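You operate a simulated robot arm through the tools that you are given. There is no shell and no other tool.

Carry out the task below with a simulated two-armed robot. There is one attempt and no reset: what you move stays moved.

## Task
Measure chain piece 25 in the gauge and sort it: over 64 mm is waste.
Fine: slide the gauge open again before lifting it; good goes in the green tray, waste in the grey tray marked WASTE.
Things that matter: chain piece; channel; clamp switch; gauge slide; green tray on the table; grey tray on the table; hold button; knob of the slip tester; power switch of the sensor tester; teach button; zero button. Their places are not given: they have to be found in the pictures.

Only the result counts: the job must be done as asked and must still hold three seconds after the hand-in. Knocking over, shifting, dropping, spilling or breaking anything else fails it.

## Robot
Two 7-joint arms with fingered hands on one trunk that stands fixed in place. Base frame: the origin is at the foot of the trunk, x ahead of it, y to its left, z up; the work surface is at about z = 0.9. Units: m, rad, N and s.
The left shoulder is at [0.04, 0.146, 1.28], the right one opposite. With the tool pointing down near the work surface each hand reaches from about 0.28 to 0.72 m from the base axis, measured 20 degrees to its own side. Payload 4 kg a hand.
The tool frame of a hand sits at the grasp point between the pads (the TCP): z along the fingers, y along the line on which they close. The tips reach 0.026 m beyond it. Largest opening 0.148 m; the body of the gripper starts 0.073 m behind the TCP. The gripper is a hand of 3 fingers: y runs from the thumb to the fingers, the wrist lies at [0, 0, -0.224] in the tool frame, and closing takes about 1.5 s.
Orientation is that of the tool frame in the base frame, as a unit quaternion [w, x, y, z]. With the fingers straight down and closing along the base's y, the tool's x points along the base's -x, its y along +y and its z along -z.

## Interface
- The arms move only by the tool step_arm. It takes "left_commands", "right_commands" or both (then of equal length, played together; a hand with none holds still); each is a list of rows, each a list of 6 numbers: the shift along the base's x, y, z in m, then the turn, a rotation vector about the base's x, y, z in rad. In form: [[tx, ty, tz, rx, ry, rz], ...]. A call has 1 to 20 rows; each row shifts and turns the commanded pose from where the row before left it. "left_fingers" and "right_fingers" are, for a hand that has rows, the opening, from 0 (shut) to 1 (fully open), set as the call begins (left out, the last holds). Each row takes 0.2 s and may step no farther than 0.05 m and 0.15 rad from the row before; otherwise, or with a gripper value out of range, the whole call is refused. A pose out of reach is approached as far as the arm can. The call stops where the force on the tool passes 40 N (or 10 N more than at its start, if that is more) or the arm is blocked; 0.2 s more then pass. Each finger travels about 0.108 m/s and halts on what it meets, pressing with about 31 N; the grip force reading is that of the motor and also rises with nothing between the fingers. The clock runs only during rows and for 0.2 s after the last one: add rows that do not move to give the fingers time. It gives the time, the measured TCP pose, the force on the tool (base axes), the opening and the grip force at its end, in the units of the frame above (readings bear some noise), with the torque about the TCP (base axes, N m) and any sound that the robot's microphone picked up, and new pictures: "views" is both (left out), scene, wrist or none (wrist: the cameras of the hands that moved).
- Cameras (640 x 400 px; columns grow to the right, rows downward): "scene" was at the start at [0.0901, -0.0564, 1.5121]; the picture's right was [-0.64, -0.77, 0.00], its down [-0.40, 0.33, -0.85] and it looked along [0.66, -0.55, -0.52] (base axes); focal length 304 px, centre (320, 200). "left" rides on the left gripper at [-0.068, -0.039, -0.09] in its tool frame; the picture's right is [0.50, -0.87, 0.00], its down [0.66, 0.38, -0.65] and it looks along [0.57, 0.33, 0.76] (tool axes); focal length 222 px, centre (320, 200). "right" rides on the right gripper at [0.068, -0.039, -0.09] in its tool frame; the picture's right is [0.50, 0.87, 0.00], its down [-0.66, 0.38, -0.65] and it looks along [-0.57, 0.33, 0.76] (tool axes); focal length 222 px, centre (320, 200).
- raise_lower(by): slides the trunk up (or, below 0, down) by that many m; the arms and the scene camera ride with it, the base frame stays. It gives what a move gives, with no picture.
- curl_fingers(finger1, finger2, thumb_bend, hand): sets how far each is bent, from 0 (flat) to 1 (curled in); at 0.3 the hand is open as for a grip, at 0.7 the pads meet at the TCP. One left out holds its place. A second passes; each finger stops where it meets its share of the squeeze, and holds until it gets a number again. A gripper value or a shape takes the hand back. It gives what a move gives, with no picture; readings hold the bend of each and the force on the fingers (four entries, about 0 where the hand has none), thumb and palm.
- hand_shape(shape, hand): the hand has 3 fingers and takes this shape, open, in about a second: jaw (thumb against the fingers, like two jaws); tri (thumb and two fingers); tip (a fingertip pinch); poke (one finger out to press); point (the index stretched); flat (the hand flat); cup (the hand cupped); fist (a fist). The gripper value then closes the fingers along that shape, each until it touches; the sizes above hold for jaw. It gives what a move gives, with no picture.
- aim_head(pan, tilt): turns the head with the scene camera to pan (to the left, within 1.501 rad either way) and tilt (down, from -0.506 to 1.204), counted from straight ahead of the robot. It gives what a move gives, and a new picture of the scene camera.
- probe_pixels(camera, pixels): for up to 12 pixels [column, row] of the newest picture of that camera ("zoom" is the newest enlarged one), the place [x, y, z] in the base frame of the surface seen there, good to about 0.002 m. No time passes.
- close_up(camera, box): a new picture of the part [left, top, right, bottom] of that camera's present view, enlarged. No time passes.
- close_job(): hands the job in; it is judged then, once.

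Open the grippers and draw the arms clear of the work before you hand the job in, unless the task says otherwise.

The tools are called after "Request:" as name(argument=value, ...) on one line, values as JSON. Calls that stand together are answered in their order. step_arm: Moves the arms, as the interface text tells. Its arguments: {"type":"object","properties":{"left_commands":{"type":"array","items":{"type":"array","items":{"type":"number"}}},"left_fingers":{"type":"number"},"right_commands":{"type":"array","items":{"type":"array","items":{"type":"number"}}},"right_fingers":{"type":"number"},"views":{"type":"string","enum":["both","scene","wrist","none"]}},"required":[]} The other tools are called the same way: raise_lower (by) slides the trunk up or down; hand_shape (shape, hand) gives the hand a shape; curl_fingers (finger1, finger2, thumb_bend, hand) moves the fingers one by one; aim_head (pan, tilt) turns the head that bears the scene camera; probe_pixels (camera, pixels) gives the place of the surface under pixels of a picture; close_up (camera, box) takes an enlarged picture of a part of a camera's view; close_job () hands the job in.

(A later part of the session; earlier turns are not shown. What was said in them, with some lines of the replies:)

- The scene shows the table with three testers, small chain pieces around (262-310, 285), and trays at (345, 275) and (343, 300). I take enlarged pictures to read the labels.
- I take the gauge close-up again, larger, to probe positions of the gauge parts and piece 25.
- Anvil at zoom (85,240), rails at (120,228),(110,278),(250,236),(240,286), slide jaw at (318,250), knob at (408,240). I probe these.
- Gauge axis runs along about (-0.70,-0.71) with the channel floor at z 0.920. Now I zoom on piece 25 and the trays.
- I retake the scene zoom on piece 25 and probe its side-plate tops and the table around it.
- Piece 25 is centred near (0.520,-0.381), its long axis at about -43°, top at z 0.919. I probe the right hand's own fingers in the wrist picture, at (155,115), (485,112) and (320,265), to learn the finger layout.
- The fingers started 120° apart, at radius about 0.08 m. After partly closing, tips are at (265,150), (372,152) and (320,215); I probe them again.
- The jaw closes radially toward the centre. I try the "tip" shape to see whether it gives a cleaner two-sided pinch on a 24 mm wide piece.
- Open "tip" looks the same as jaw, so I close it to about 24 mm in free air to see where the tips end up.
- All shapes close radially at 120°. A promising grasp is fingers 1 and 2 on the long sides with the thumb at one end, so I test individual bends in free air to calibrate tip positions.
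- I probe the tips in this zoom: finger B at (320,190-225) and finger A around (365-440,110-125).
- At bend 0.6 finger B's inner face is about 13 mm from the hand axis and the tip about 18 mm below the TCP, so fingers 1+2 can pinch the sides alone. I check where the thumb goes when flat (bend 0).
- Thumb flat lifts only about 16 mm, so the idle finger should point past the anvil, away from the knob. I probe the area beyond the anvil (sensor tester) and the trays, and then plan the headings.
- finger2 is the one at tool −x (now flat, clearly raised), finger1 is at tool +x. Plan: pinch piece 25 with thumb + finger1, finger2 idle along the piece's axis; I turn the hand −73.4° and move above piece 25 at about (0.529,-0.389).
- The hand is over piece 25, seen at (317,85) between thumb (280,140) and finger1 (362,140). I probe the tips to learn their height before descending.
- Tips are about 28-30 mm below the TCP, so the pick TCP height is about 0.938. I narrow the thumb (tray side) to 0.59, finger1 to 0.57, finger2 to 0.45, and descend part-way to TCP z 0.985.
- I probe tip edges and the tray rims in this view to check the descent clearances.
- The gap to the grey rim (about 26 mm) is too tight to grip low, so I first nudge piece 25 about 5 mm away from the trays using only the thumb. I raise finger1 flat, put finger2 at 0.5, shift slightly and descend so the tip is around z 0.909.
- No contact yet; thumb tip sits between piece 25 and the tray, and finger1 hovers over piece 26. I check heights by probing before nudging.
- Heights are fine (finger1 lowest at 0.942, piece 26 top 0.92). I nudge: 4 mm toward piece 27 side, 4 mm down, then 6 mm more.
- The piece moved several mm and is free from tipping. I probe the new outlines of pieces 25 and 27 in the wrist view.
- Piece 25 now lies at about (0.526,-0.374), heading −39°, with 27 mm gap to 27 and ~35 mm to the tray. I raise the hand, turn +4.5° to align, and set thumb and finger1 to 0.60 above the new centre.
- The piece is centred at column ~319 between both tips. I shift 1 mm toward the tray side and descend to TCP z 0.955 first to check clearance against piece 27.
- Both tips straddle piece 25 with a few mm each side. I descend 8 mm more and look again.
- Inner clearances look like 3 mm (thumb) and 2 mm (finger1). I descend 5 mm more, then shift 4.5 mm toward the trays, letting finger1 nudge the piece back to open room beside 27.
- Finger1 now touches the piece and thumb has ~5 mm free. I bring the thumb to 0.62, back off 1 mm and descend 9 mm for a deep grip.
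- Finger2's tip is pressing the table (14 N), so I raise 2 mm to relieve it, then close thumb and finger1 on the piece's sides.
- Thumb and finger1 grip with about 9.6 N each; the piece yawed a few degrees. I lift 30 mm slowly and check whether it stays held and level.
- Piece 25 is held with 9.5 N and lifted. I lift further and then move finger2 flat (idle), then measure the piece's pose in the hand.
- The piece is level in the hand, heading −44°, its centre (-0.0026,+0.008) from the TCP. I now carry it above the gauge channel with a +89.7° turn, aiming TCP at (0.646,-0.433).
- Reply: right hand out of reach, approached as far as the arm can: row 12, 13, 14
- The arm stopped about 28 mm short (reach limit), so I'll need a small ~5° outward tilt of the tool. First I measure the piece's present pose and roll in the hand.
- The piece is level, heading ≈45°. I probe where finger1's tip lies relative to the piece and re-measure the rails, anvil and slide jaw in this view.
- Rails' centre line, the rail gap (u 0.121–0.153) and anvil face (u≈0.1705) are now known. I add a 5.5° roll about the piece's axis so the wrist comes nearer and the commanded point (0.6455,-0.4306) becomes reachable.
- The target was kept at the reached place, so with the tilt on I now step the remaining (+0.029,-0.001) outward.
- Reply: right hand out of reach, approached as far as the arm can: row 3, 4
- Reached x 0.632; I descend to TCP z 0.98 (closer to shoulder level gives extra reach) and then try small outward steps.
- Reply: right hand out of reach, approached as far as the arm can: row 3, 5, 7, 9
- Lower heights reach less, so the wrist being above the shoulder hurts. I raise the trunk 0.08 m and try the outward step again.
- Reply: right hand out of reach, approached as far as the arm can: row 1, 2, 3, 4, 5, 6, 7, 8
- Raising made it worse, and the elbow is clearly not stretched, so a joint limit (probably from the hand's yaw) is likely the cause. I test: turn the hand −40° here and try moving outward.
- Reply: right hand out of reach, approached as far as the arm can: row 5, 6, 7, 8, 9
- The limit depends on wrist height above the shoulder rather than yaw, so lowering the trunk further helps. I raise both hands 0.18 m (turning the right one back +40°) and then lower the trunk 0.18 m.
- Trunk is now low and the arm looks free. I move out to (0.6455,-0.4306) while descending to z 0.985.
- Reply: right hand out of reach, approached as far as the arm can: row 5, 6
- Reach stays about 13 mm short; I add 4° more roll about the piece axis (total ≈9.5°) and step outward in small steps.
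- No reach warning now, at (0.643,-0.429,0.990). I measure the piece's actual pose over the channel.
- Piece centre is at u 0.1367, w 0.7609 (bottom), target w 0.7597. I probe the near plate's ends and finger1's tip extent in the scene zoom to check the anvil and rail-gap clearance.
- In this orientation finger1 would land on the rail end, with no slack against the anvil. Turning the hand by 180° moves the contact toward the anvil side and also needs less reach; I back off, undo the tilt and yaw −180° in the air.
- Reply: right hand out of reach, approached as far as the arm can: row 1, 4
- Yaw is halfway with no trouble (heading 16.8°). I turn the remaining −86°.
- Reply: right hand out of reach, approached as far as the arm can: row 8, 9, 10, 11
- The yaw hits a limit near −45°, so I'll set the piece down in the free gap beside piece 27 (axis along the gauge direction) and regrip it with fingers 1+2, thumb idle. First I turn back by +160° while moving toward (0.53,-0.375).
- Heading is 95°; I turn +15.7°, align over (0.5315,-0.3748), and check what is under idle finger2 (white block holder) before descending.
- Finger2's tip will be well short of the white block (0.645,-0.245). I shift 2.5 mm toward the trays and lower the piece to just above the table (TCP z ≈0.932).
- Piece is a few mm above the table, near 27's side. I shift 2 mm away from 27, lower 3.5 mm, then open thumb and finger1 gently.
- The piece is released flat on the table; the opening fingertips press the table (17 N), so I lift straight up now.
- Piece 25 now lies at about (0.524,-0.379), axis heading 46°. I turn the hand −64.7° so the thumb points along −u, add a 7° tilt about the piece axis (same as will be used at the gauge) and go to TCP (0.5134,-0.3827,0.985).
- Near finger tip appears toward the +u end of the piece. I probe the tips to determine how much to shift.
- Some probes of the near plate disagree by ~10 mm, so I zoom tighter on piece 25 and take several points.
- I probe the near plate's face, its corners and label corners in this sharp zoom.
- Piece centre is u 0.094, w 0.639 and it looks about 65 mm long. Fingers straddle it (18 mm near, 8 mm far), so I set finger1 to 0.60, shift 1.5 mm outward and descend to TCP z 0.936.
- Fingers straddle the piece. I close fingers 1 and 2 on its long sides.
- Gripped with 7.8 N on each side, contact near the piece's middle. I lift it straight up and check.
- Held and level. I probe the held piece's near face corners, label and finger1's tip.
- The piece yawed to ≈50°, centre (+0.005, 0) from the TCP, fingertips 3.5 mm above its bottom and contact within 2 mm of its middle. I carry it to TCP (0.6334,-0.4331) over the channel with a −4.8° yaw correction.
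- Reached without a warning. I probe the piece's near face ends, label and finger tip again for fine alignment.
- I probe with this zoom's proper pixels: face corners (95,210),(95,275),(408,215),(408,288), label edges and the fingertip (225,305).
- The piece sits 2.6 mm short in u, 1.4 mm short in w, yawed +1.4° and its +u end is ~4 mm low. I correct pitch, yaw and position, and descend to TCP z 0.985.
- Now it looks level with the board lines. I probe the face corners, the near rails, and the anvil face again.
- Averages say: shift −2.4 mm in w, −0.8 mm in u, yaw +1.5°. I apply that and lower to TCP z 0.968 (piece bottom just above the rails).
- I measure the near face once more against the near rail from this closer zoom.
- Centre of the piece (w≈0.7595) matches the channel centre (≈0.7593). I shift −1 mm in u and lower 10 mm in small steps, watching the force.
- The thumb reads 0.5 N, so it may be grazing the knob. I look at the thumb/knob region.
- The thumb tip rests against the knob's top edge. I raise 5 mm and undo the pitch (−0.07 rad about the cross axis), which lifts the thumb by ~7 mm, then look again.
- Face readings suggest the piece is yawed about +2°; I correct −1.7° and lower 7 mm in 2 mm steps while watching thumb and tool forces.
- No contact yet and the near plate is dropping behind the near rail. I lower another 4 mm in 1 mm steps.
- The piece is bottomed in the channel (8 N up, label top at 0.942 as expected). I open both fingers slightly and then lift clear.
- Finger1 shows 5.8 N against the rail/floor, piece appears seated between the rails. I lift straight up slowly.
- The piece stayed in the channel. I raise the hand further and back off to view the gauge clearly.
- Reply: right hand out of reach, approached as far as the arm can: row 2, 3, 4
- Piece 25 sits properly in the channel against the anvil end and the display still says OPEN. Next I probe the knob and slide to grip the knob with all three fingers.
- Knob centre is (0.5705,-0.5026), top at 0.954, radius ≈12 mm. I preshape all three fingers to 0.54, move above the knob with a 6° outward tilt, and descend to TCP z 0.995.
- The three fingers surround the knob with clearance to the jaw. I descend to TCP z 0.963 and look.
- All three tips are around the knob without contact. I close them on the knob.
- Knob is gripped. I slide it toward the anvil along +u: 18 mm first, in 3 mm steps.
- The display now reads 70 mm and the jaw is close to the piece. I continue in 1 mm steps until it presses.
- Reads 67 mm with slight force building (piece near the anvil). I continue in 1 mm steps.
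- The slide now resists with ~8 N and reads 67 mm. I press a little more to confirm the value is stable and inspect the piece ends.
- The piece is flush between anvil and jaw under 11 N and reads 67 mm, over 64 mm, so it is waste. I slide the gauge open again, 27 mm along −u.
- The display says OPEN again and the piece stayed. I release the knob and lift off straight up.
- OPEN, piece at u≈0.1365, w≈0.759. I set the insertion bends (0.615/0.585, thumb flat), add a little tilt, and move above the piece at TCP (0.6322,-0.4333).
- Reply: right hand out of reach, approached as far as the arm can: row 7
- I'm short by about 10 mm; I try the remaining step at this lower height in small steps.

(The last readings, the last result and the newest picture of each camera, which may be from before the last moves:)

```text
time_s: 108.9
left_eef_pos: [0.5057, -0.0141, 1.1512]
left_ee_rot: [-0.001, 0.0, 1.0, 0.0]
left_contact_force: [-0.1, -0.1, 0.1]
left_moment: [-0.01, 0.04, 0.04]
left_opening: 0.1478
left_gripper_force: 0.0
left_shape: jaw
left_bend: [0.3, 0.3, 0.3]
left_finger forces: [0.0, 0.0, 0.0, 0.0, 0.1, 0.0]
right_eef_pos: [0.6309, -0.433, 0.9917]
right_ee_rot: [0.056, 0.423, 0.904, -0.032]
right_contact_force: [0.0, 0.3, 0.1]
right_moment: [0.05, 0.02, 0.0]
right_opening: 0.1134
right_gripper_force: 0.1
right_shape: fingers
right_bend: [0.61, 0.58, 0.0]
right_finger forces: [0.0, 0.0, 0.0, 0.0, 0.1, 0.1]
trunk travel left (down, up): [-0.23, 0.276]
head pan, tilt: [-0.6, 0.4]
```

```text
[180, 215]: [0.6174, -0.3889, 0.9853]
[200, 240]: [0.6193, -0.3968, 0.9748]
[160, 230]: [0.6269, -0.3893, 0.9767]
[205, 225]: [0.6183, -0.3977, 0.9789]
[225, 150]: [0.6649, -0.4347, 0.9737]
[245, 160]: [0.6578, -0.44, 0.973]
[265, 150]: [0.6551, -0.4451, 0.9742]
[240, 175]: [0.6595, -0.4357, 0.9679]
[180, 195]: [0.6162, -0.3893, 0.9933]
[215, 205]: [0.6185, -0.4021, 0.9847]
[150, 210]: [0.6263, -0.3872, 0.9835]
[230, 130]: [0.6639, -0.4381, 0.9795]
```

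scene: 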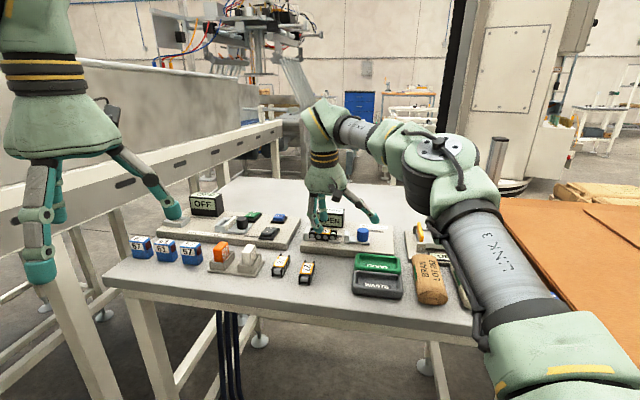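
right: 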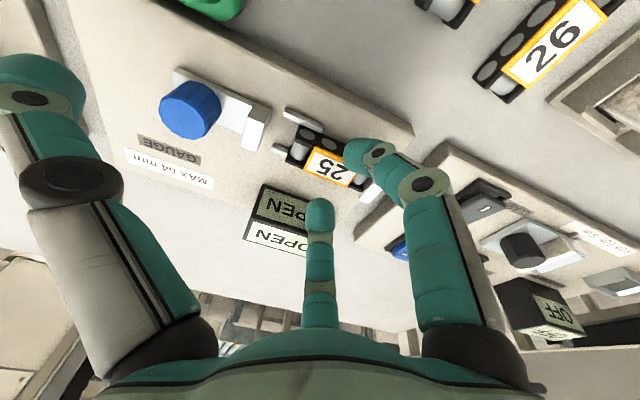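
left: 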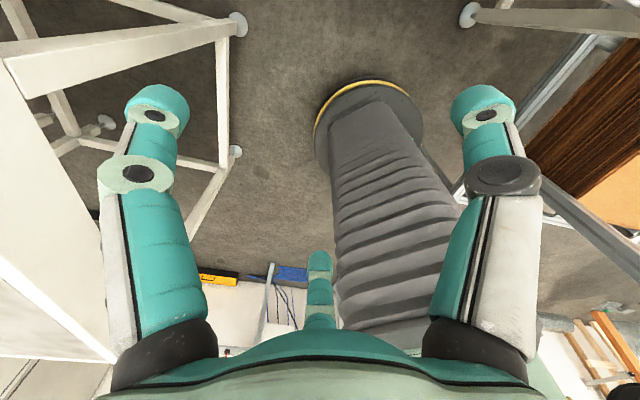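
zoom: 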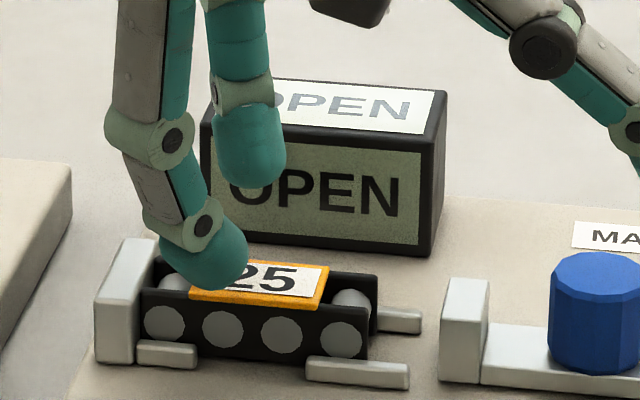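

Fingers at these bends sit close to rail 1's end, so I close them slightly (0.63/0.60), shift 3 mm toward −u, and lower to TCP z 0.972 to check.

Request:
curl_fingers(hand="right", finger1=0.63, finger2=0.6)

Request:
step_arm(right_commands=[[-0.0021, -0.0021, 0, 0, 0, 0], [0, 0, -0.01, 0, 0, 0], [0, 0, -0.01, 0, 0, 0], [0, 0, 0, 0, 0, 0]], views="none")

Request:
close_up(camera="scene", box=[300, 198, 360, 245])

Request:
close_up(camera="right", box=[230, 90, 430, 240])

```text
time_s: 109.9
left_eef_pos: [0.5054, -0.0143, 1.1517]
left_ee_rot: [-0.001, 0.0, 1.0, -0.001]
left_contact_force: [0.5, -0.7, 0.1]
left_moment: [0.02, -0.02, -0.02]
left_opening: 0.1481
left_gripper_force: 0.1
left_shape: jaw
left_bend: [0.3, 0.3, 0.3]
left_finger forces: [0.0, 0.1, 0.0, 0.0, 0.0, 0.1]
right_eef_pos: [0.6323, -0.4336, 0.9909]
right_ee_rot: [0.056, 0.423, 0.904, -0.032]
right_contact_force: [-0.2, 0.1, -0.1]
right_moment: [0.0, -0.01, 0.01]
right_opening: 0.111
right_gripper_force: 0.1
right_shape: fingers
right_bend: [0.63, 0.6, 0.0]
right_finger forces: [0.0, 0.1, 0.1, 0.0, 0.0, 0.1]
trunk travel left (down, up): [-0.23, 0.276]
head pan, tilt: [-0.6, 0.4]
```

```text
time_s: 110.9
left_eef_pos: [0.5061, -0.0137, 1.1518]
left_ee_rot: [0.0, 0.0, 1.0, 0.0]
left_contact_force: [-0.4, 0.6, 0.6]
left_moment: [0.0, -0.02, 0.0]
left_opening: 0.1481
left_gripper_force: 0.1
left_shape: jaw
left_bend: [0.3, 0.3, 0.3]
left_finger forces: [0.1, 0.0, 0.0, 0.0, 0.0, 0.1]
right_eef_pos: [0.6305, -0.4359, 0.972]
right_ee_rot: [0.056, 0.424, 0.903, -0.033]
right_contact_force: [-0.6, -0.2, -0.5]
right_moment: [0.01, -0.02, 0.0]
right_opening: 0.1109
right_gripper_force: 0.2
right_shape: fingers
right_bend: [0.63, 0.6, 0.0]
right_finger forces: [0.0, 0.0, 0.0, 0.1, 0.1, 0.0]
trunk travel left (down, up): [-0.23, 0.276]
head pan, tilt: [-0.6, 0.4]
```

```text
8.51 times, centred on (330, 222) of scene
```

zoom: 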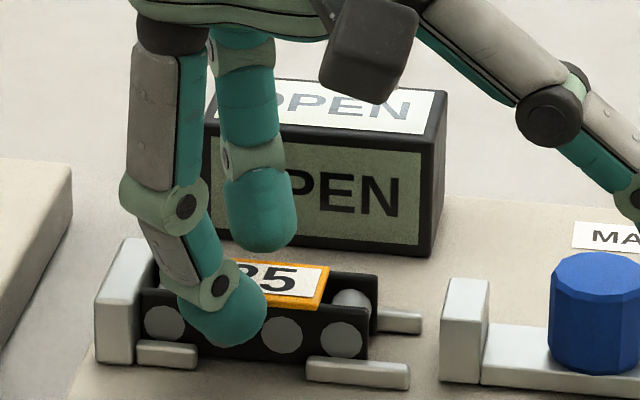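

```text
2.67 times, centred on (330, 165) of right
```

zoom: 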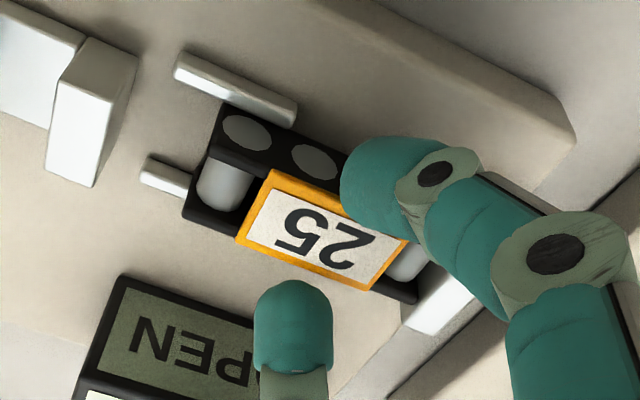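

I probe both tips to see their clearance to the piece's faces before inserting.

Request:
close_up(camera="scene", box=[300, 198, 360, 245])

Request:
probe_pixels(camera="zoom", pixels=[[185, 320], [222, 320], [262, 300], [225, 344], [235, 225], [262, 235], [290, 225], [262, 249], [150, 305], [360, 330], [280, 345], [310, 300]])

Request:
probe_pixels(camera="right", pixels=[[337, 163], [340, 173], [345, 180], [360, 182], [355, 150], [330, 160], [313, 200], [325, 198], [312, 190], [325, 195], [335, 197], [318, 207]])

```text
8.51 times, centred on (330, 222) of scene
```

zoom: 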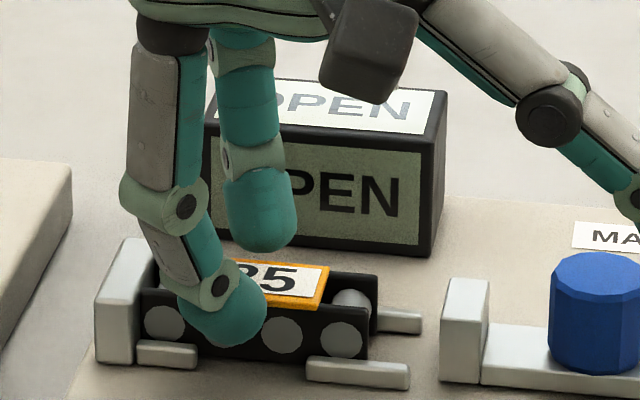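

```text
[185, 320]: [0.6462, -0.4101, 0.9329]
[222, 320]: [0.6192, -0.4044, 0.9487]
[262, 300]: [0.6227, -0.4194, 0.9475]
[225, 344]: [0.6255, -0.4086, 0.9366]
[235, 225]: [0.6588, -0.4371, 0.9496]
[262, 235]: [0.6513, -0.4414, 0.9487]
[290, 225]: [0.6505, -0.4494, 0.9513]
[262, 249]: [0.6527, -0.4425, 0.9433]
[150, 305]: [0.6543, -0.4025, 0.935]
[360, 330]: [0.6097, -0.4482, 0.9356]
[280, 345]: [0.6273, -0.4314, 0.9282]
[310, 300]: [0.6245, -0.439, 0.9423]
```

```text
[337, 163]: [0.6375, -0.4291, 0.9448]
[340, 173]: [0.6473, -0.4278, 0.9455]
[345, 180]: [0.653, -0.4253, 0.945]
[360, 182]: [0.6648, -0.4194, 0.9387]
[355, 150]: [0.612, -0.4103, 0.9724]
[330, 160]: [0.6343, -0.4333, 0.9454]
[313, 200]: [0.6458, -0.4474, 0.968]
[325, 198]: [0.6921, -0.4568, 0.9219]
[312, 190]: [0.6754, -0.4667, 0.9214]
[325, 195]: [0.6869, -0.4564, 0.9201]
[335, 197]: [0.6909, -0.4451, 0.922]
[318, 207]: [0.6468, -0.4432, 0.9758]
```

Clearances are ~6 mm near, ~4 mm far. I shift 2 mm more toward −u and lower to TCP z 0.958 in small steps.

Request:
step_arm(right_commands=[[-0.0014, -0.0014, -0.003, 0, 0, 0], [0, 0, -0.003, 0, 0, 0], [0, 0, -0.003, 0, 0, 0], [0, 0, -0.003, 0, 0, 0], [0, 0, -0.002, 0, 0, 0], [0, 0, 0, 0, 0, 0]], views="none")

Request:
close_up(camera="scene", box=[300, 198, 360, 245])

```text
time_s: 112.3
left_eef_pos: [0.5058, -0.0144, 1.1524]
left_ee_rot: [0.0, 0.0, 1.0, 0.0]
left_contact_force: [0.0, -0.4, 0.7]
left_moment: [0.0, 0.01, -0.01]
left_opening: 0.148
left_gripper_force: 0.0
left_shape: jaw
left_bend: [0.3, 0.3, 0.3]
left_finger forces: [0.0, 0.0, 0.0, 0.1, 0.0, 0.0]
right_eef_pos: [0.6292, -0.4374, 0.9582]
right_ee_rot: [0.056, 0.424, 0.903, -0.034]
right_contact_force: [0.4, 0.0, -0.4]
right_moment: [-0.01, 0.02, -0.02]
right_opening: 0.1108
right_gripper_force: 0.0
right_shape: fingers
right_bend: [0.63, 0.6, 0.0]
right_finger forces: [0.1, 0.0, 0.0, 0.0, 0.1, 0.1]
trunk travel left (down, up): [-0.23, 0.276]
head pan, tilt: [-0.6, 0.4]
```

```text
8.51 times, centred on (330, 222) of scene
```

zoom: 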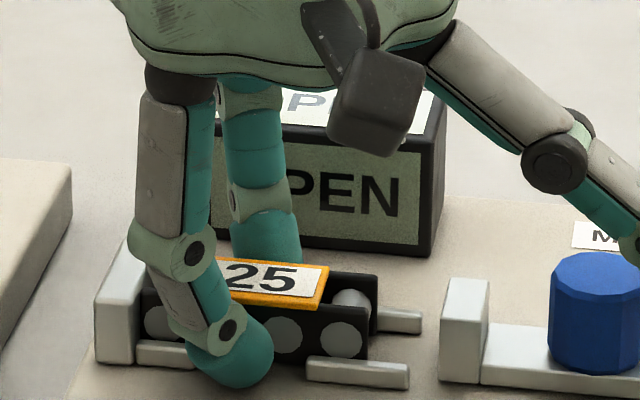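

No contact forces; fingers straddle the piece in the rail gap. I close fingers 1 and 2.

Request:
curl_fingers(hand="right", finger1=0.74, finger2=0.72)

Request:
close_up(camera="scene", box=[300, 198, 360, 245])

Request:
close_up(camera="right", box=[230, 90, 430, 240])

```text
time_s: 113.3
left_eef_pos: [0.506, -0.0143, 1.1514]
left_ee_rot: [0.001, 0.0, 1.0, 0.0]
left_contact_force: [0.1, 0.1, 0.2]
left_moment: [0.0, 0.0, 0.0]
left_opening: 0.1477
left_gripper_force: 0.0
left_shape: jaw
left_bend: [0.3, 0.3, 0.3]
left_finger forces: [0.0, 0.0, 0.1, 0.0, 0.1, 0.0]
right_eef_pos: [0.6289, -0.4385, 0.9573]
right_ee_rot: [0.056, 0.424, 0.903, -0.033]
right_contact_force: [0.0, 0.1, -1.6]
right_moment: [0.01, 0.0, -0.02]
right_opening: 0.1015
right_gripper_force: 8.7
right_shape: fingers
right_bend: [0.65, 0.63, 0.0]
right_finger forces: [8.5, 8.8, 0.0, 0.1, 0.0, 0.0]
trunk travel left (down, up): [-0.23, 0.276]
head pan, tilt: [-0.6, 0.4]
```

```text
8.51 times, centred on (330, 222) of scene
```

zoom: 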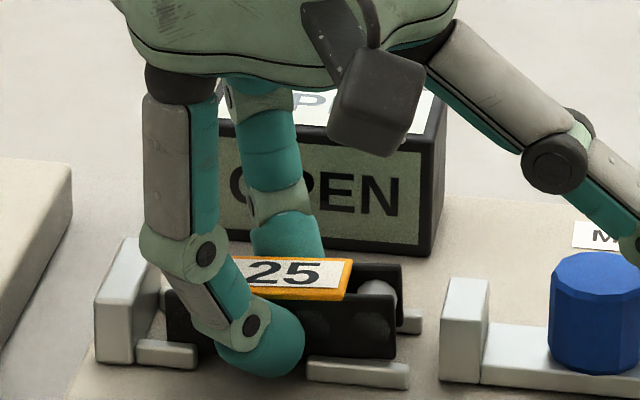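

```text
2.67 times, centred on (330, 165) of right
```

zoom: 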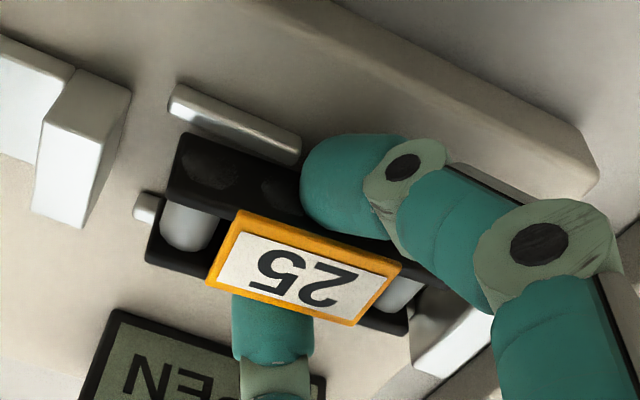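

Gripped (8.5/8.8 N), piece slid a few mm within the channel. I lift straight up.

Request:
step_arm(right_commands=[[0, 0, 0.003, 0, 0, 0], [0, 0, 0.005, 0, 0, 0], [0, 0, 0.008, 0, 0, 0], [0, 0, 0.01, 0, 0, 0], [0, 0, 0.01, 0, 0, 0], [0, 0, 0, 0, 0, 0]], views="none")

Request:
close_up(camera="scene", box=[300, 185, 370, 245])

```text
time_s: 114.7
left_eef_pos: [0.5061, -0.0145, 1.1512]
left_ee_rot: [-0.001, 0.0, 1.0, 0.0]
left_contact_force: [-0.1, 0.5, -0.3]
left_moment: [0.0, -0.01, 0.03]
left_opening: 0.1477
left_gripper_force: 0.0
left_shape: jaw
left_bend: [0.3, 0.3, 0.3]
left_finger forces: [0.0, 0.0, 0.1, 0.0, 0.0, 0.0]
right_eef_pos: [0.6294, -0.4375, 0.9928]
right_ee_rot: [0.055, 0.423, 0.904, -0.033]
right_contact_force: [-0.4, 0.6, -0.8]
right_moment: [-0.02, 0.01, -0.01]
right_opening: 0.1011
right_gripper_force: 9.0
right_shape: fingers
right_bend: [0.65, 0.63, 0.0]
right_finger forces: [8.6, 8.7, 0.0, 0.0, 0.0, 0.0]
trunk travel left (down, up): [-0.23, 0.276]
head pan, tilt: [-0.6, 0.4]
```

```text
6.67 times, centred on (335, 215) of scene
```

zoom: 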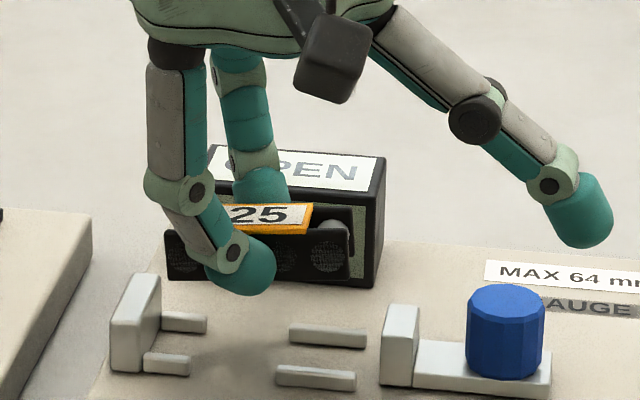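

Lifted out of the gauge. Now I zoom on the trays to locate the grey one precisely.

Request:
close_up(camera="scene", box=[340, 248, 412, 304])

```text
7.14 times, centred on (376, 276) of scene
```

zoom: 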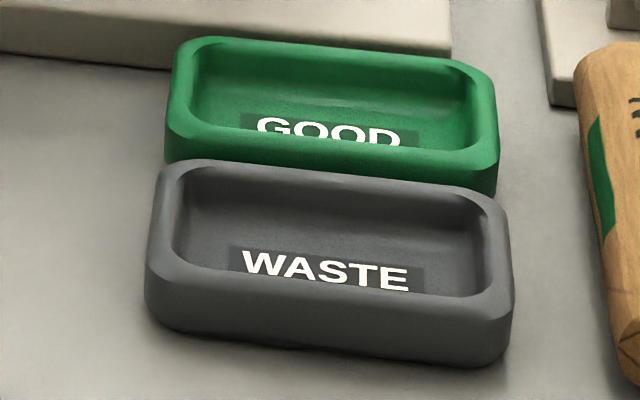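

I probe the grey tray's rim corners and floor.

Request:
probe_pixels(camera="zoom", pixels=[[165, 185], [500, 215], [158, 262], [505, 305], [330, 285], [325, 177], [320, 225], [240, 245], [420, 250], [172, 235], [485, 260], [330, 300]])

```text
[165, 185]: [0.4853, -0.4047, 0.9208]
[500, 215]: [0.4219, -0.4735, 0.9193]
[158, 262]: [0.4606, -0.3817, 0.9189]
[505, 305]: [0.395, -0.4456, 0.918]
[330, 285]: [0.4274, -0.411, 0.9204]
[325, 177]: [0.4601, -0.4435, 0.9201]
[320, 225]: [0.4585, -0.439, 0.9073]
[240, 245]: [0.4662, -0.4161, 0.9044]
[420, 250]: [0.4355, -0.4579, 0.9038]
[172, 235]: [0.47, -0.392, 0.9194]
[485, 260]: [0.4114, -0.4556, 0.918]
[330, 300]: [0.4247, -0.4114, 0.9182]
```

Tray centre is about (0.4437,-0.4266), long axis along u, rim 0.920, floor 0.904. I measure the held piece's pose before carrying.

Request:
close_up(camera="scene", box=[305, 200, 365, 240])

```text
10.00 times, centred on (335, 220) of scene
```

zoom: 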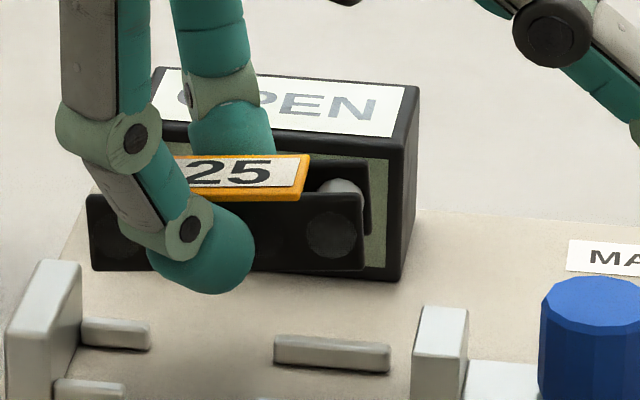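

I probe the face corners, label corners and finger bottom in this zoom.

Request:
probe_pixels(camera="zoom", pixels=[[95, 205], [95, 262], [358, 205], [358, 262], [295, 195], [303, 160], [190, 160], [260, 195], [215, 290], [235, 265], [280, 230], [340, 255]])

```text
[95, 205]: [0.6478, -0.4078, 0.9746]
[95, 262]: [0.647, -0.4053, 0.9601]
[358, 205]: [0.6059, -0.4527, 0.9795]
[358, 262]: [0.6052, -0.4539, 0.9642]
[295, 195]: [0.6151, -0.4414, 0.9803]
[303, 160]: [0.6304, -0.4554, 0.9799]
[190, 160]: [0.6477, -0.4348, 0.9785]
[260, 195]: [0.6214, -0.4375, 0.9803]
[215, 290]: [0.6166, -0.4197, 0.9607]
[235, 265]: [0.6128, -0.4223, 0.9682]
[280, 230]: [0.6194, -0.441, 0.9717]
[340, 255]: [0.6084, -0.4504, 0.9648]
```

Piece centre is (+0.0057,0) from the TCP, heading 48°, −u end ~4 mm higher. The flat thumb will pass over the BRAN bag, so I probe the bag height.

Request:
close_up(camera="scene", box=[390, 235, 480, 310])

Request:
probe_pixels(camera="scene", pixels=[[418, 258], [430, 258], [440, 262], [418, 270], [430, 270], [442, 275], [420, 290], [432, 290], [444, 292], [425, 300]])

```text
5.33 times, centred on (435, 272) of scene
```

zoom: 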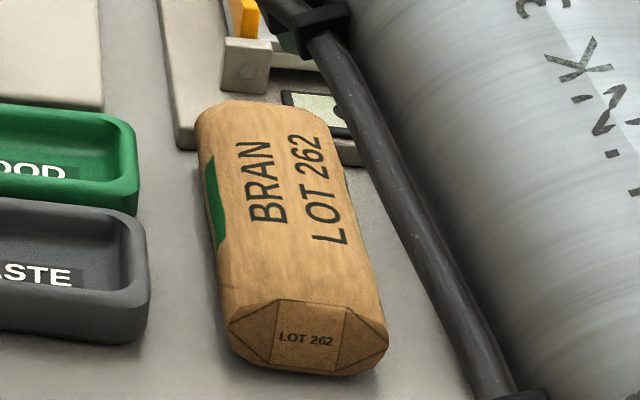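

```text
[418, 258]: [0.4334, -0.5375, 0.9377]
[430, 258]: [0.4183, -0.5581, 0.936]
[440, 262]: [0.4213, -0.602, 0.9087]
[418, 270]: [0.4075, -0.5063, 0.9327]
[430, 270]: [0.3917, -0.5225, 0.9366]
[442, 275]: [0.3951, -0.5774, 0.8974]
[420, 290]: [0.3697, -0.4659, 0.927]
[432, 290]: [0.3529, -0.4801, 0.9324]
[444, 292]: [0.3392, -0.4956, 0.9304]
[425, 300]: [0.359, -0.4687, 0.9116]
```

Bag top is 0.938, fine under the thumb (~0.955). I raise and carry the piece over the grey tray, with small yaw and pitch corrections.

Request:
step_arm(right_commands=[[0, 0, 0.015, 0, 0, 0], [0, 0, 0.015, 0, 0, 0], [-0.0191, 0.0011, 0, 0, 0, 0], [-0.0191, 0.0011, 0, 0, 0, 0], [-0.0191, 0.0011, 0, 0, 0, 0], [-0.0191, 0.0011, 0, 0, 0, -0.007], [-0.0191, 0.0011, 0, 0.005, -0.0049, -0.007], [-0.0191, 0.0011, 0, 0.005, -0.0049, -0.007], [-0.0191, 0.0011, 0, 0.005, -0.0049, -0.007], [-0.0191, 0.0011, 0, 0.005, -0.0049, -0.007], [-0.0191, 0.0011, 0, 0.005, -0.0049, 0], [-0.0195, 0.0012, 0, 0, 0, 0], [0, 0, -0.02, 0, 0, 0], [0, 0, 0, 0, 0, 0]])

Request:
close_up(camera="scene", box=[310, 205, 430, 305])

```text
time_s: 117.7
left_eef_pos: [0.5051, -0.0137, 1.153]
left_ee_rot: [0.0, 0.0, 1.0, -0.001]
left_contact_force: [0.0, -0.8, -0.5]
left_moment: [0.02, 0.01, 0.03]
left_opening: 0.1481
left_gripper_force: 0.1
left_shape: jaw
left_bend: [0.3, 0.3, 0.3]
left_finger forces: [0.0, 0.1, 0.1, 0.0, 0.0, 0.0]
right_eef_pos: [0.4338, -0.4261, 1.0015]
right_ee_rot: [0.061, 0.441, 0.895, -0.017]
right_contact_force: [0.2, 0.1, -0.7]
right_moment: [0.0, 0.04, -0.04]
right_opening: 0.101
right_gripper_force: 8.5
right_shape: fingers
right_bend: [0.65, 0.63, 0.0]
right_finger forces: [8.5, 8.6, 0.0, 0.0, 0.1, 0.0]
right hand out of reach, approached as far as the arm can: row 2
trunk travel left (down, up): [-0.23, 0.276]
head pan, tilt: [-0.6, 0.4]
```

scene: 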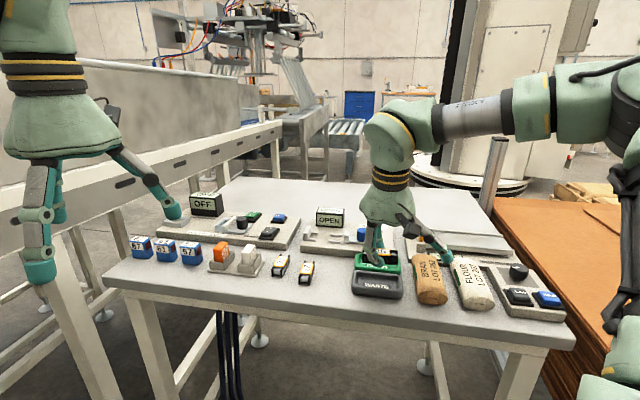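
right: 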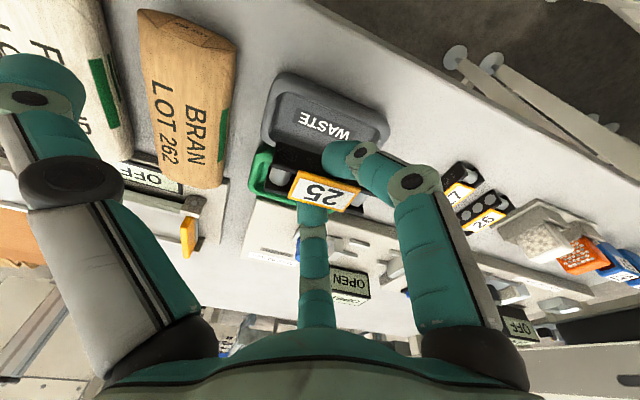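

```text
4.00 times, centred on (370, 255) of scene
```

zoom: 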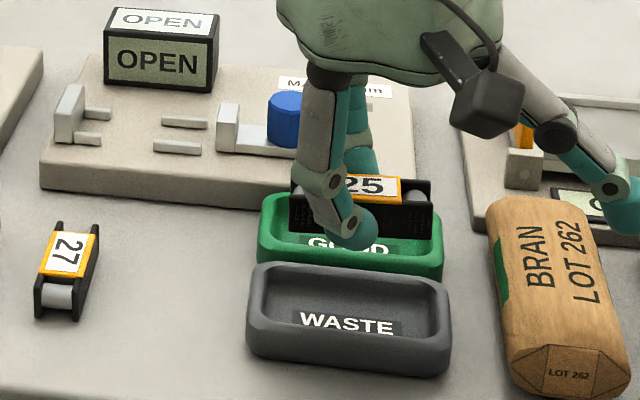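

The piece is above the trays. I probe its near face to align it exactly with the grey tray centre.

Request:
probe_pixels(camera="zoom", pixels=[[294, 195], [294, 225], [428, 208], [428, 230], [395, 200], [398, 182], [370, 198], [350, 240], [372, 220], [345, 180], [410, 220], [296, 210]])

```text
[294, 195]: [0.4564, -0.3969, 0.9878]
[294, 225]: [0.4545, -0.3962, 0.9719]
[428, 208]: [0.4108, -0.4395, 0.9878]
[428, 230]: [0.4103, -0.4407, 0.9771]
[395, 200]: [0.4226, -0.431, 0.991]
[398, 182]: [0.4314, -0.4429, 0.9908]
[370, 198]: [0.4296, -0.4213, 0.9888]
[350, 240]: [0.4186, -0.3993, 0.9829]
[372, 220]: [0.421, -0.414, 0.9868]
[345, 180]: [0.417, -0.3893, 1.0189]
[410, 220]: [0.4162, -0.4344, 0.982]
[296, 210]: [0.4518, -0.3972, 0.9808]
```

Piece centre (0.4405,-0.4266) needs +3 mm in x. I shift and lower to TCP z 0.957.

Request:
step_arm(right_commands=[[0.0032, 0, -0.01, 0, 0, 0], [0, 0, -0.01, 0, 0, 0], [0, 0, -0.01, 0, 0, 0], [0, 0, -0.008, 0, 0, 0], [0, 0, -0.006, 0, 0, 0], [0, 0, 0, 0, 0, 0]], views="wrist")

Request:
close_up(camera="scene", box=[335, 235, 425, 305])

Request:
close_up(camera="right", box=[210, 70, 430, 230])

```text
time_s: 119.1
left_eef_pos: [0.5064, -0.0154, 1.1516]
left_ee_rot: [0.0, 0.0, 1.0, -0.001]
left_contact_force: [-0.6, -0.3, 0.1]
left_moment: [-0.03, 0.01, -0.02]
left_opening: 0.1478
left_gripper_force: 0.0
left_shape: jaw
left_bend: [0.3, 0.3, 0.3]
left_finger forces: [0.0, 0.1, 0.0, 0.0, 0.0, 0.0]
right_eef_pos: [0.4377, -0.4271, 0.9582]
right_ee_rot: [0.061, 0.441, 0.895, -0.018]
right_contact_force: [0.5, -0.2, -1.6]
right_moment: [0.0, 0.01, 0.01]
right_opening: 0.1009
right_gripper_force: 8.7
right_shape: fingers
right_bend: [0.65, 0.63, 0.0]
right_finger forces: [8.5, 8.7, 0.0, 0.1, 0.1, 0.0]
trunk travel left (down, up): [-0.23, 0.276]
head pan, tilt: [-0.6, 0.4]
```

right: 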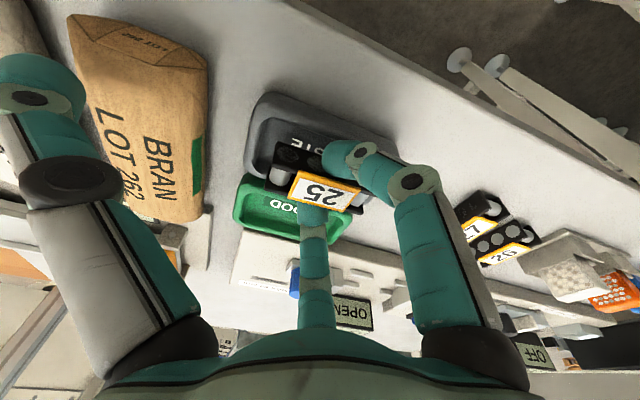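

```text
5.71 times, centred on (380, 270) of scene
```

zoom: 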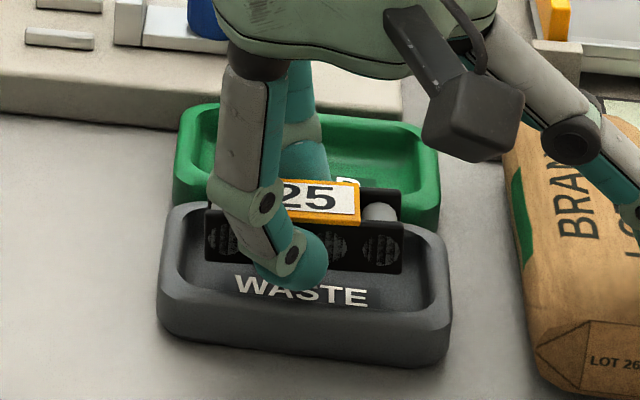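

```text
2.50 times, centred on (320, 150) of right
```

zoom: 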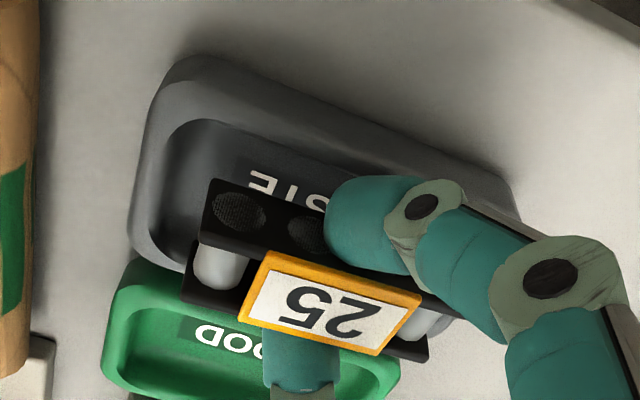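

I verify the piece's planform over the tray with probes.

Request:
close_up(camera="scene", box=[335, 235, 425, 305])

Request:
probe_pixels(camera="zoom", pixels=[[213, 225], [213, 250], [398, 240], [398, 265], [355, 218], [356, 190], [285, 285], [295, 260], [175, 230], [440, 260], [300, 325], [280, 180]])

```text
5.71 times, centred on (380, 270) of scene
```

zoom: 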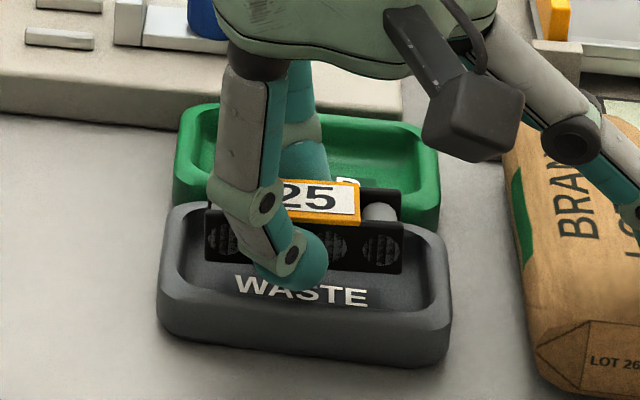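

```text
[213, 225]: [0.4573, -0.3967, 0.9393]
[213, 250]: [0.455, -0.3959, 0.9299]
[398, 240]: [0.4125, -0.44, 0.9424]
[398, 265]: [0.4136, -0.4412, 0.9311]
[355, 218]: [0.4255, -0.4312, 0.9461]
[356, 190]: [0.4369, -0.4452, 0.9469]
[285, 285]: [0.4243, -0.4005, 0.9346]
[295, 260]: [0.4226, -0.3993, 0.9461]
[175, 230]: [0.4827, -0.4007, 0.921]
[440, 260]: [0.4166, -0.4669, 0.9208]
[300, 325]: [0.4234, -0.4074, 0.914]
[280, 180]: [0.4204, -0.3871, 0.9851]
```

Well centred; near fingertip is at 0.932, rim at 0.921. I lower 7 mm more and then open the fingers gently to let the piece settle into the grey tray.

Request:
step_arm(right_commands=[[0.0007, 0, -0.004, 0, 0, 0], [0, 0, -0.003, 0, 0, 0], [0, 0, 0, 0, 0, 0]], views="none")

Request:
curl_fingers(hand="right", finger1=0.61, finger2=0.59)

Request:
close_up(camera="scene", box=[335, 235, 425, 305])

```text
time_s: 119.9
left_eef_pos: [0.5053, -0.0148, 1.1518]
left_ee_rot: [-0.001, 0.0, 1.0, 0.0]
left_contact_force: [-0.4, -0.6, 0.0]
left_moment: [0.01, 0.0, -0.02]
left_opening: 0.1479
left_gripper_force: 0.0
left_shape: jaw
left_bend: [0.3, 0.3, 0.3]
left_finger forces: [0.0, 0.1, 0.0, 0.1, 0.0, 0.0]
right_eef_pos: [0.4392, -0.4257, 0.9522]
right_ee_rot: [0.06, 0.441, 0.895, -0.017]
right_contact_force: [1.2, -1.0, -1.4]
right_moment: [0.02, -0.02, -0.01]
right_opening: 0.1007
right_gripper_force: 8.7
right_shape: fingers
right_bend: [0.65, 0.63, 0.0]
right_finger forces: [8.4, 8.6, 0.1, 0.0, 0.0, 0.0]
trunk travel left (down, up): [-0.23, 0.276]
head pan, tilt: [-0.6, 0.4]
```

```text
time_s: 120.9
left_eef_pos: [0.5057, -0.0143, 1.1515]
left_ee_rot: [-0.001, -0.001, 1.0, 0.001]
left_contact_force: [-1.0, 0.1, 0.5]
left_moment: [0.03, 0.0, 0.02]
left_opening: 0.148
left_gripper_force: 0.0
left_shape: jaw
left_bend: [0.3, 0.3, 0.3]
left_finger forces: [0.1, 0.1, 0.1, 0.1, 0.0, 0.0]
right_eef_pos: [0.4392, -0.4266, 0.9522]
right_ee_rot: [0.061, 0.44, 0.896, -0.017]
right_contact_force: [0.4, -2.1, 4.3]
right_moment: [-0.05, -0.04, -0.01]
right_opening: 0.1085
right_gripper_force: 2.3
right_shape: fingers
right_bend: [0.65, 0.59, 0.0]
right_finger forces: [4.4, 0.5, 0.1, 0.1, 0.1, 0.0]
trunk travel left (down, up): [-0.23, 0.276]
head pan, tilt: [-0.6, 0.4]
```

```text
5.71 times, centred on (380, 270) of scene
```

zoom: 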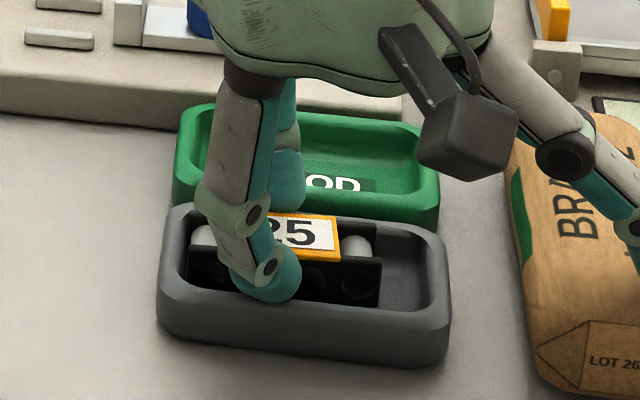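

The piece dropped into the grey tray, but finger1 is pushing outward on the tray's wall (4.4 N). I bring finger1 back in slightly to release that and then lift straight up.

Request:
curl_fingers(hand="right", finger1=0.655)

Request:
step_arm(right_commands=[[0, 0, 0.003, 0, 0, 0], [0, 0, 0.004, 0, 0, 0], [0, 0, 0.006, 0, 0, 0], [0, 0, 0.01, 0, 0, 0], [0, 0, 0, 0, 0, 0]], views="none")

Request:
close_up(camera="scene", box=[335, 235, 425, 305])

```text
time_s: 121.9
left_eef_pos: [0.5059, -0.0131, 1.1524]
left_ee_rot: [0.0, 0.0, 1.0, -0.001]
left_contact_force: [0.4, -0.5, 0.0]
left_moment: [0.0, 0.04, 0.03]
left_opening: 0.1478
left_gripper_force: 0.0
left_shape: jaw
left_bend: [0.3, 0.3, 0.3]
left_finger forces: [0.0, 0.0, 0.0, 0.0, 0.1, 0.0]
right_eef_pos: [0.4393, -0.4262, 0.9529]
right_ee_rot: [0.06, 0.441, 0.895, -0.018]
right_contact_force: [0.2, 0.7, 1.5]
right_moment: [0.01, -0.04, 0.0]
right_opening: 0.108
right_gripper_force: 0.7
right_shape: fingers
right_bend: [0.66, 0.59, 0.0]
right_finger forces: [1.0, 0.5, 0.0, 0.2, 0.0, 0.0]
trunk travel left (down, up): [-0.23, 0.276]
head pan, tilt: [-0.6, 0.4]
```

```text
time_s: 123.1
left_eef_pos: [0.5058, -0.0151, 1.1516]
left_ee_rot: [-0.001, 0.0, 1.0, 0.0]
left_contact_force: [-1.3, 0.5, -0.2]
left_moment: [0.02, -0.04, 0.02]
left_opening: 0.1477
left_gripper_force: 0.1
left_shape: jaw
left_bend: [0.3, 0.3, 0.3]
left_finger forces: [0.0, 0.0, 0.1, 0.0, 0.0, 0.1]
right_eef_pos: [0.4384, -0.4258, 0.9745]
right_ee_rot: [0.061, 0.44, 0.896, -0.017]
right_contact_force: [-0.1, 0.4, -0.1]
right_moment: [0.0, 0.02, -0.01]
right_opening: 0.108
right_gripper_force: 0.1
right_shape: fingers
right_bend: [0.65, 0.59, 0.0]
right_finger forces: [0.0, 0.0, 0.0, 0.0, 0.0, 0.0]
trunk travel left (down, up): [-0.23, 0.276]
head pan, tilt: [-0.6, 0.4]
```

```text
5.71 times, centred on (380, 270) of scene
```

zoom: 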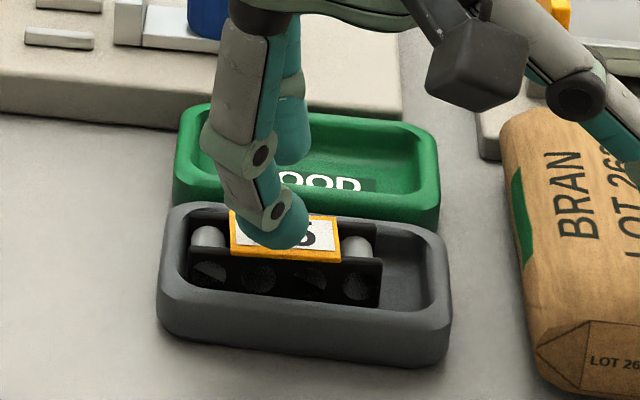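

The piece lies in the grey tray and nothing moved with the hand. I lift further, undo the tilt and draw the arm back, then open the hand.

Request:
step_arm(right_commands=[[0, 0, 0.02, 0, 0, 0], [0, 0, 0.03, 0, 0, 0], [0, 0, 0.04, 0, 0, 0], [0, 0, 0.04, 0.028, 0.0287, 0], [0, 0, 0.04, 0.028, 0.0287, 0], [-0.02, -0.01, 0.03, 0.028, 0.0287, 0], [-0.03, -0.01, 0.02, 0, 0, 0], [-0.03, -0.01, 0, 0, 0, 0], [0, 0, 0, 0, 0, 0]], right_fingers=0.6)

Request:
hand_shape(hand="right", shape="jaw")

Request:
close_up(camera="scene", box=[335, 235, 425, 305])

Request:
close_up(camera="scene", box=[110, 180, 570, 330])

```text
time_s: 125.1
left_eef_pos: [0.5065, -0.0134, 1.1513]
left_ee_rot: [-0.001, 0.0, 1.0, 0.0]
left_contact_force: [0.1, -0.8, 0.8]
left_moment: [-0.01, -0.02, -0.01]
left_opening: 0.1481
left_gripper_force: 0.0
left_shape: jaw
left_bend: [0.3, 0.3, 0.3]
left_finger forces: [0.0, 0.0, 0.1, 0.1, 0.0, 0.1]
right_eef_pos: [0.359, -0.4563, 1.1945]
right_ee_rot: [0.003, 0.442, 0.897, 0.001]
right_contact_force: [-0.1, 0.2, -1.2]
right_moment: [-0.01, 0.0, 0.01]
right_opening: 0.089
right_gripper_force: 0.0
right_shape: tip
right_bend: [0.32, 0.32, 0.7]
right_finger forces: [0.0, 0.0, 0.0, 0.0, 0.0, 0.1]
trunk travel left (down, up): [-0.23, 0.276]
head pan, tilt: [-0.6, 0.4]
```

scene: 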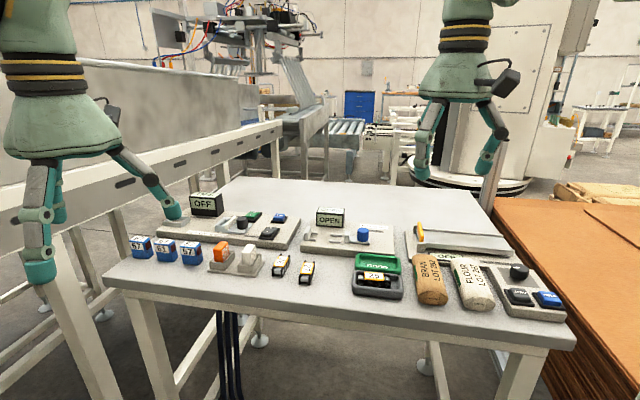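
right: 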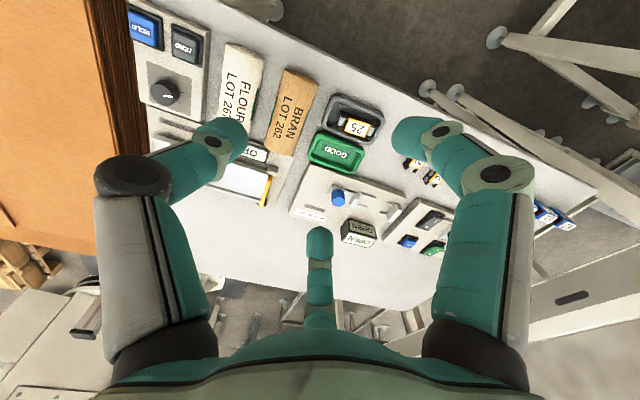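

```text
time_s: 126.0
left_eef_pos: [0.5055, -0.014, 1.1516]
left_ee_rot: [0.0, 0.0, 1.0, 0.001]
left_contact_force: [-0.3, -0.1, -0.4]
left_moment: [-0.01, -0.01, 0.02]
left_opening: 0.1479
left_gripper_force: 0.0
left_shape: jaw
left_bend: [0.3, 0.3, 0.3]
left_finger forces: [0.0, 0.0, 0.0, 0.0, 0.0, 0.0]
right_eef_pos: [0.3583, -0.4559, 1.1947]
right_ee_rot: [0.004, 0.442, 0.897, 0.0]
right_contact_force: [0.2, -0.9, 0.4]
right_moment: [0.04, -0.03, 0.01]
right_opening: 0.1479
right_gripper_force: 0.2
right_shape: jaw
right_bend: [0.3, 0.3, 0.3]
right_finger forces: [0.0, 0.0, 0.0, 0.0, 0.0, 0.1]
trunk travel left (down, up): [-0.23, 0.276]
head pan, tilt: [-0.6, 0.4]
```

```text
5.71 times, centred on (380, 270) of scene
```

zoom: 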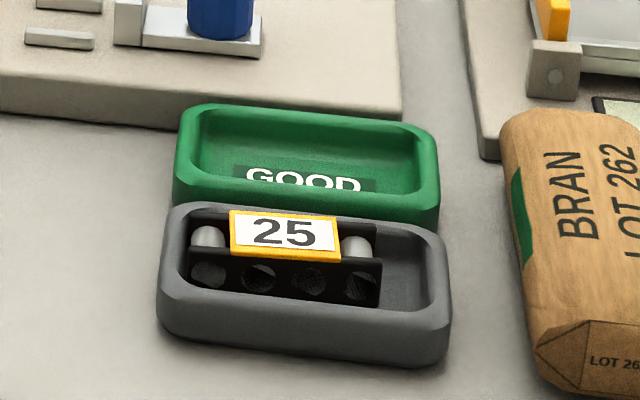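

```text
1.39 times, centred on (340, 255) of scene
```

zoom: 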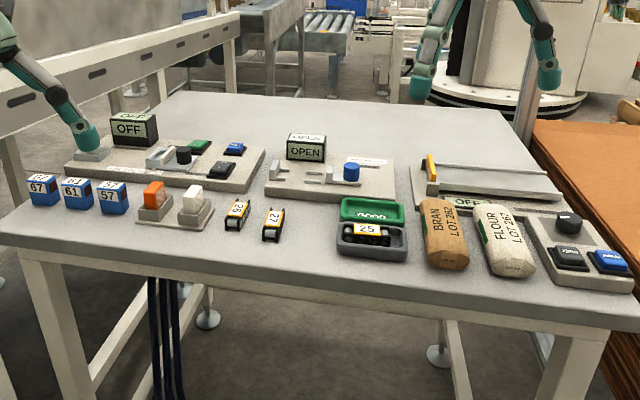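

Piece 25 lies in the grey WASTE tray, gauge shows OPEN, everything else is in place. I check the piece lies flat.

Request:
close_up(camera="scene", box=[335, 235, 425, 305])

Request:
probe_pixels(camera="zoom", pixels=[[240, 220], [330, 225], [245, 245], [330, 255], [285, 235], [195, 262], [378, 270], [410, 270], [165, 215], [435, 240]])

```text
5.71 times, centred on (380, 270) of scene
```

zoom: 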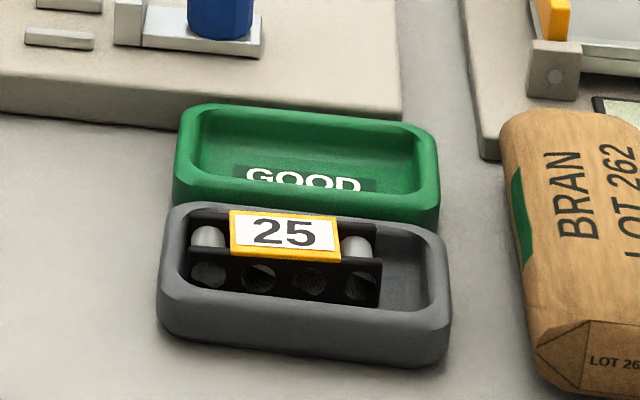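

```text
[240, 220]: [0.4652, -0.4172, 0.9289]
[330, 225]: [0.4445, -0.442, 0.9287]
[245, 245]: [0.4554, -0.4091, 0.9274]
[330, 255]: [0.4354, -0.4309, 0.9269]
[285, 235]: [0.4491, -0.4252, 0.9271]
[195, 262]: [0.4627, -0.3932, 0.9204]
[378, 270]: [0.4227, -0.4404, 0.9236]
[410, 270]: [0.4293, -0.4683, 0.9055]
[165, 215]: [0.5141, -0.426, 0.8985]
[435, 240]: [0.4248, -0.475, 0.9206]
```

The label is level at z ≈ 0.928, so the piece lies flat in the grey tray. Both hands are open and clear of the work, the gauge is open and nothing else has moved, so I hand the job in.

Request:
close_job()

```text
The job is handed in.
```

Chain piece 25 measured 67 mm in the gauge. That is over the 64 mm limit, so I put it in the grey WASTE tray.

- **Gauge:** I closed the slide until the piece was held between both jaws, and the reading stayed at 67 mm under light pressure. I then slid it open again, and the display showed OPEN before I lifted the piece.
- **Handling:** I nudged piece 25 a few millimetres on the table to get a grip. I also set it down once next to piece 27 to grip it a different way before it would fit in the gauge. It dropped about 15 mm into the tray and lies flat.
- **Contact with other items:** While letting go, one finger pushed lightly on the tray wall, about 4 N. In the pictures neither the tray nor anything else on the table had moved.

Both hands were open and clear when I handed the job in.
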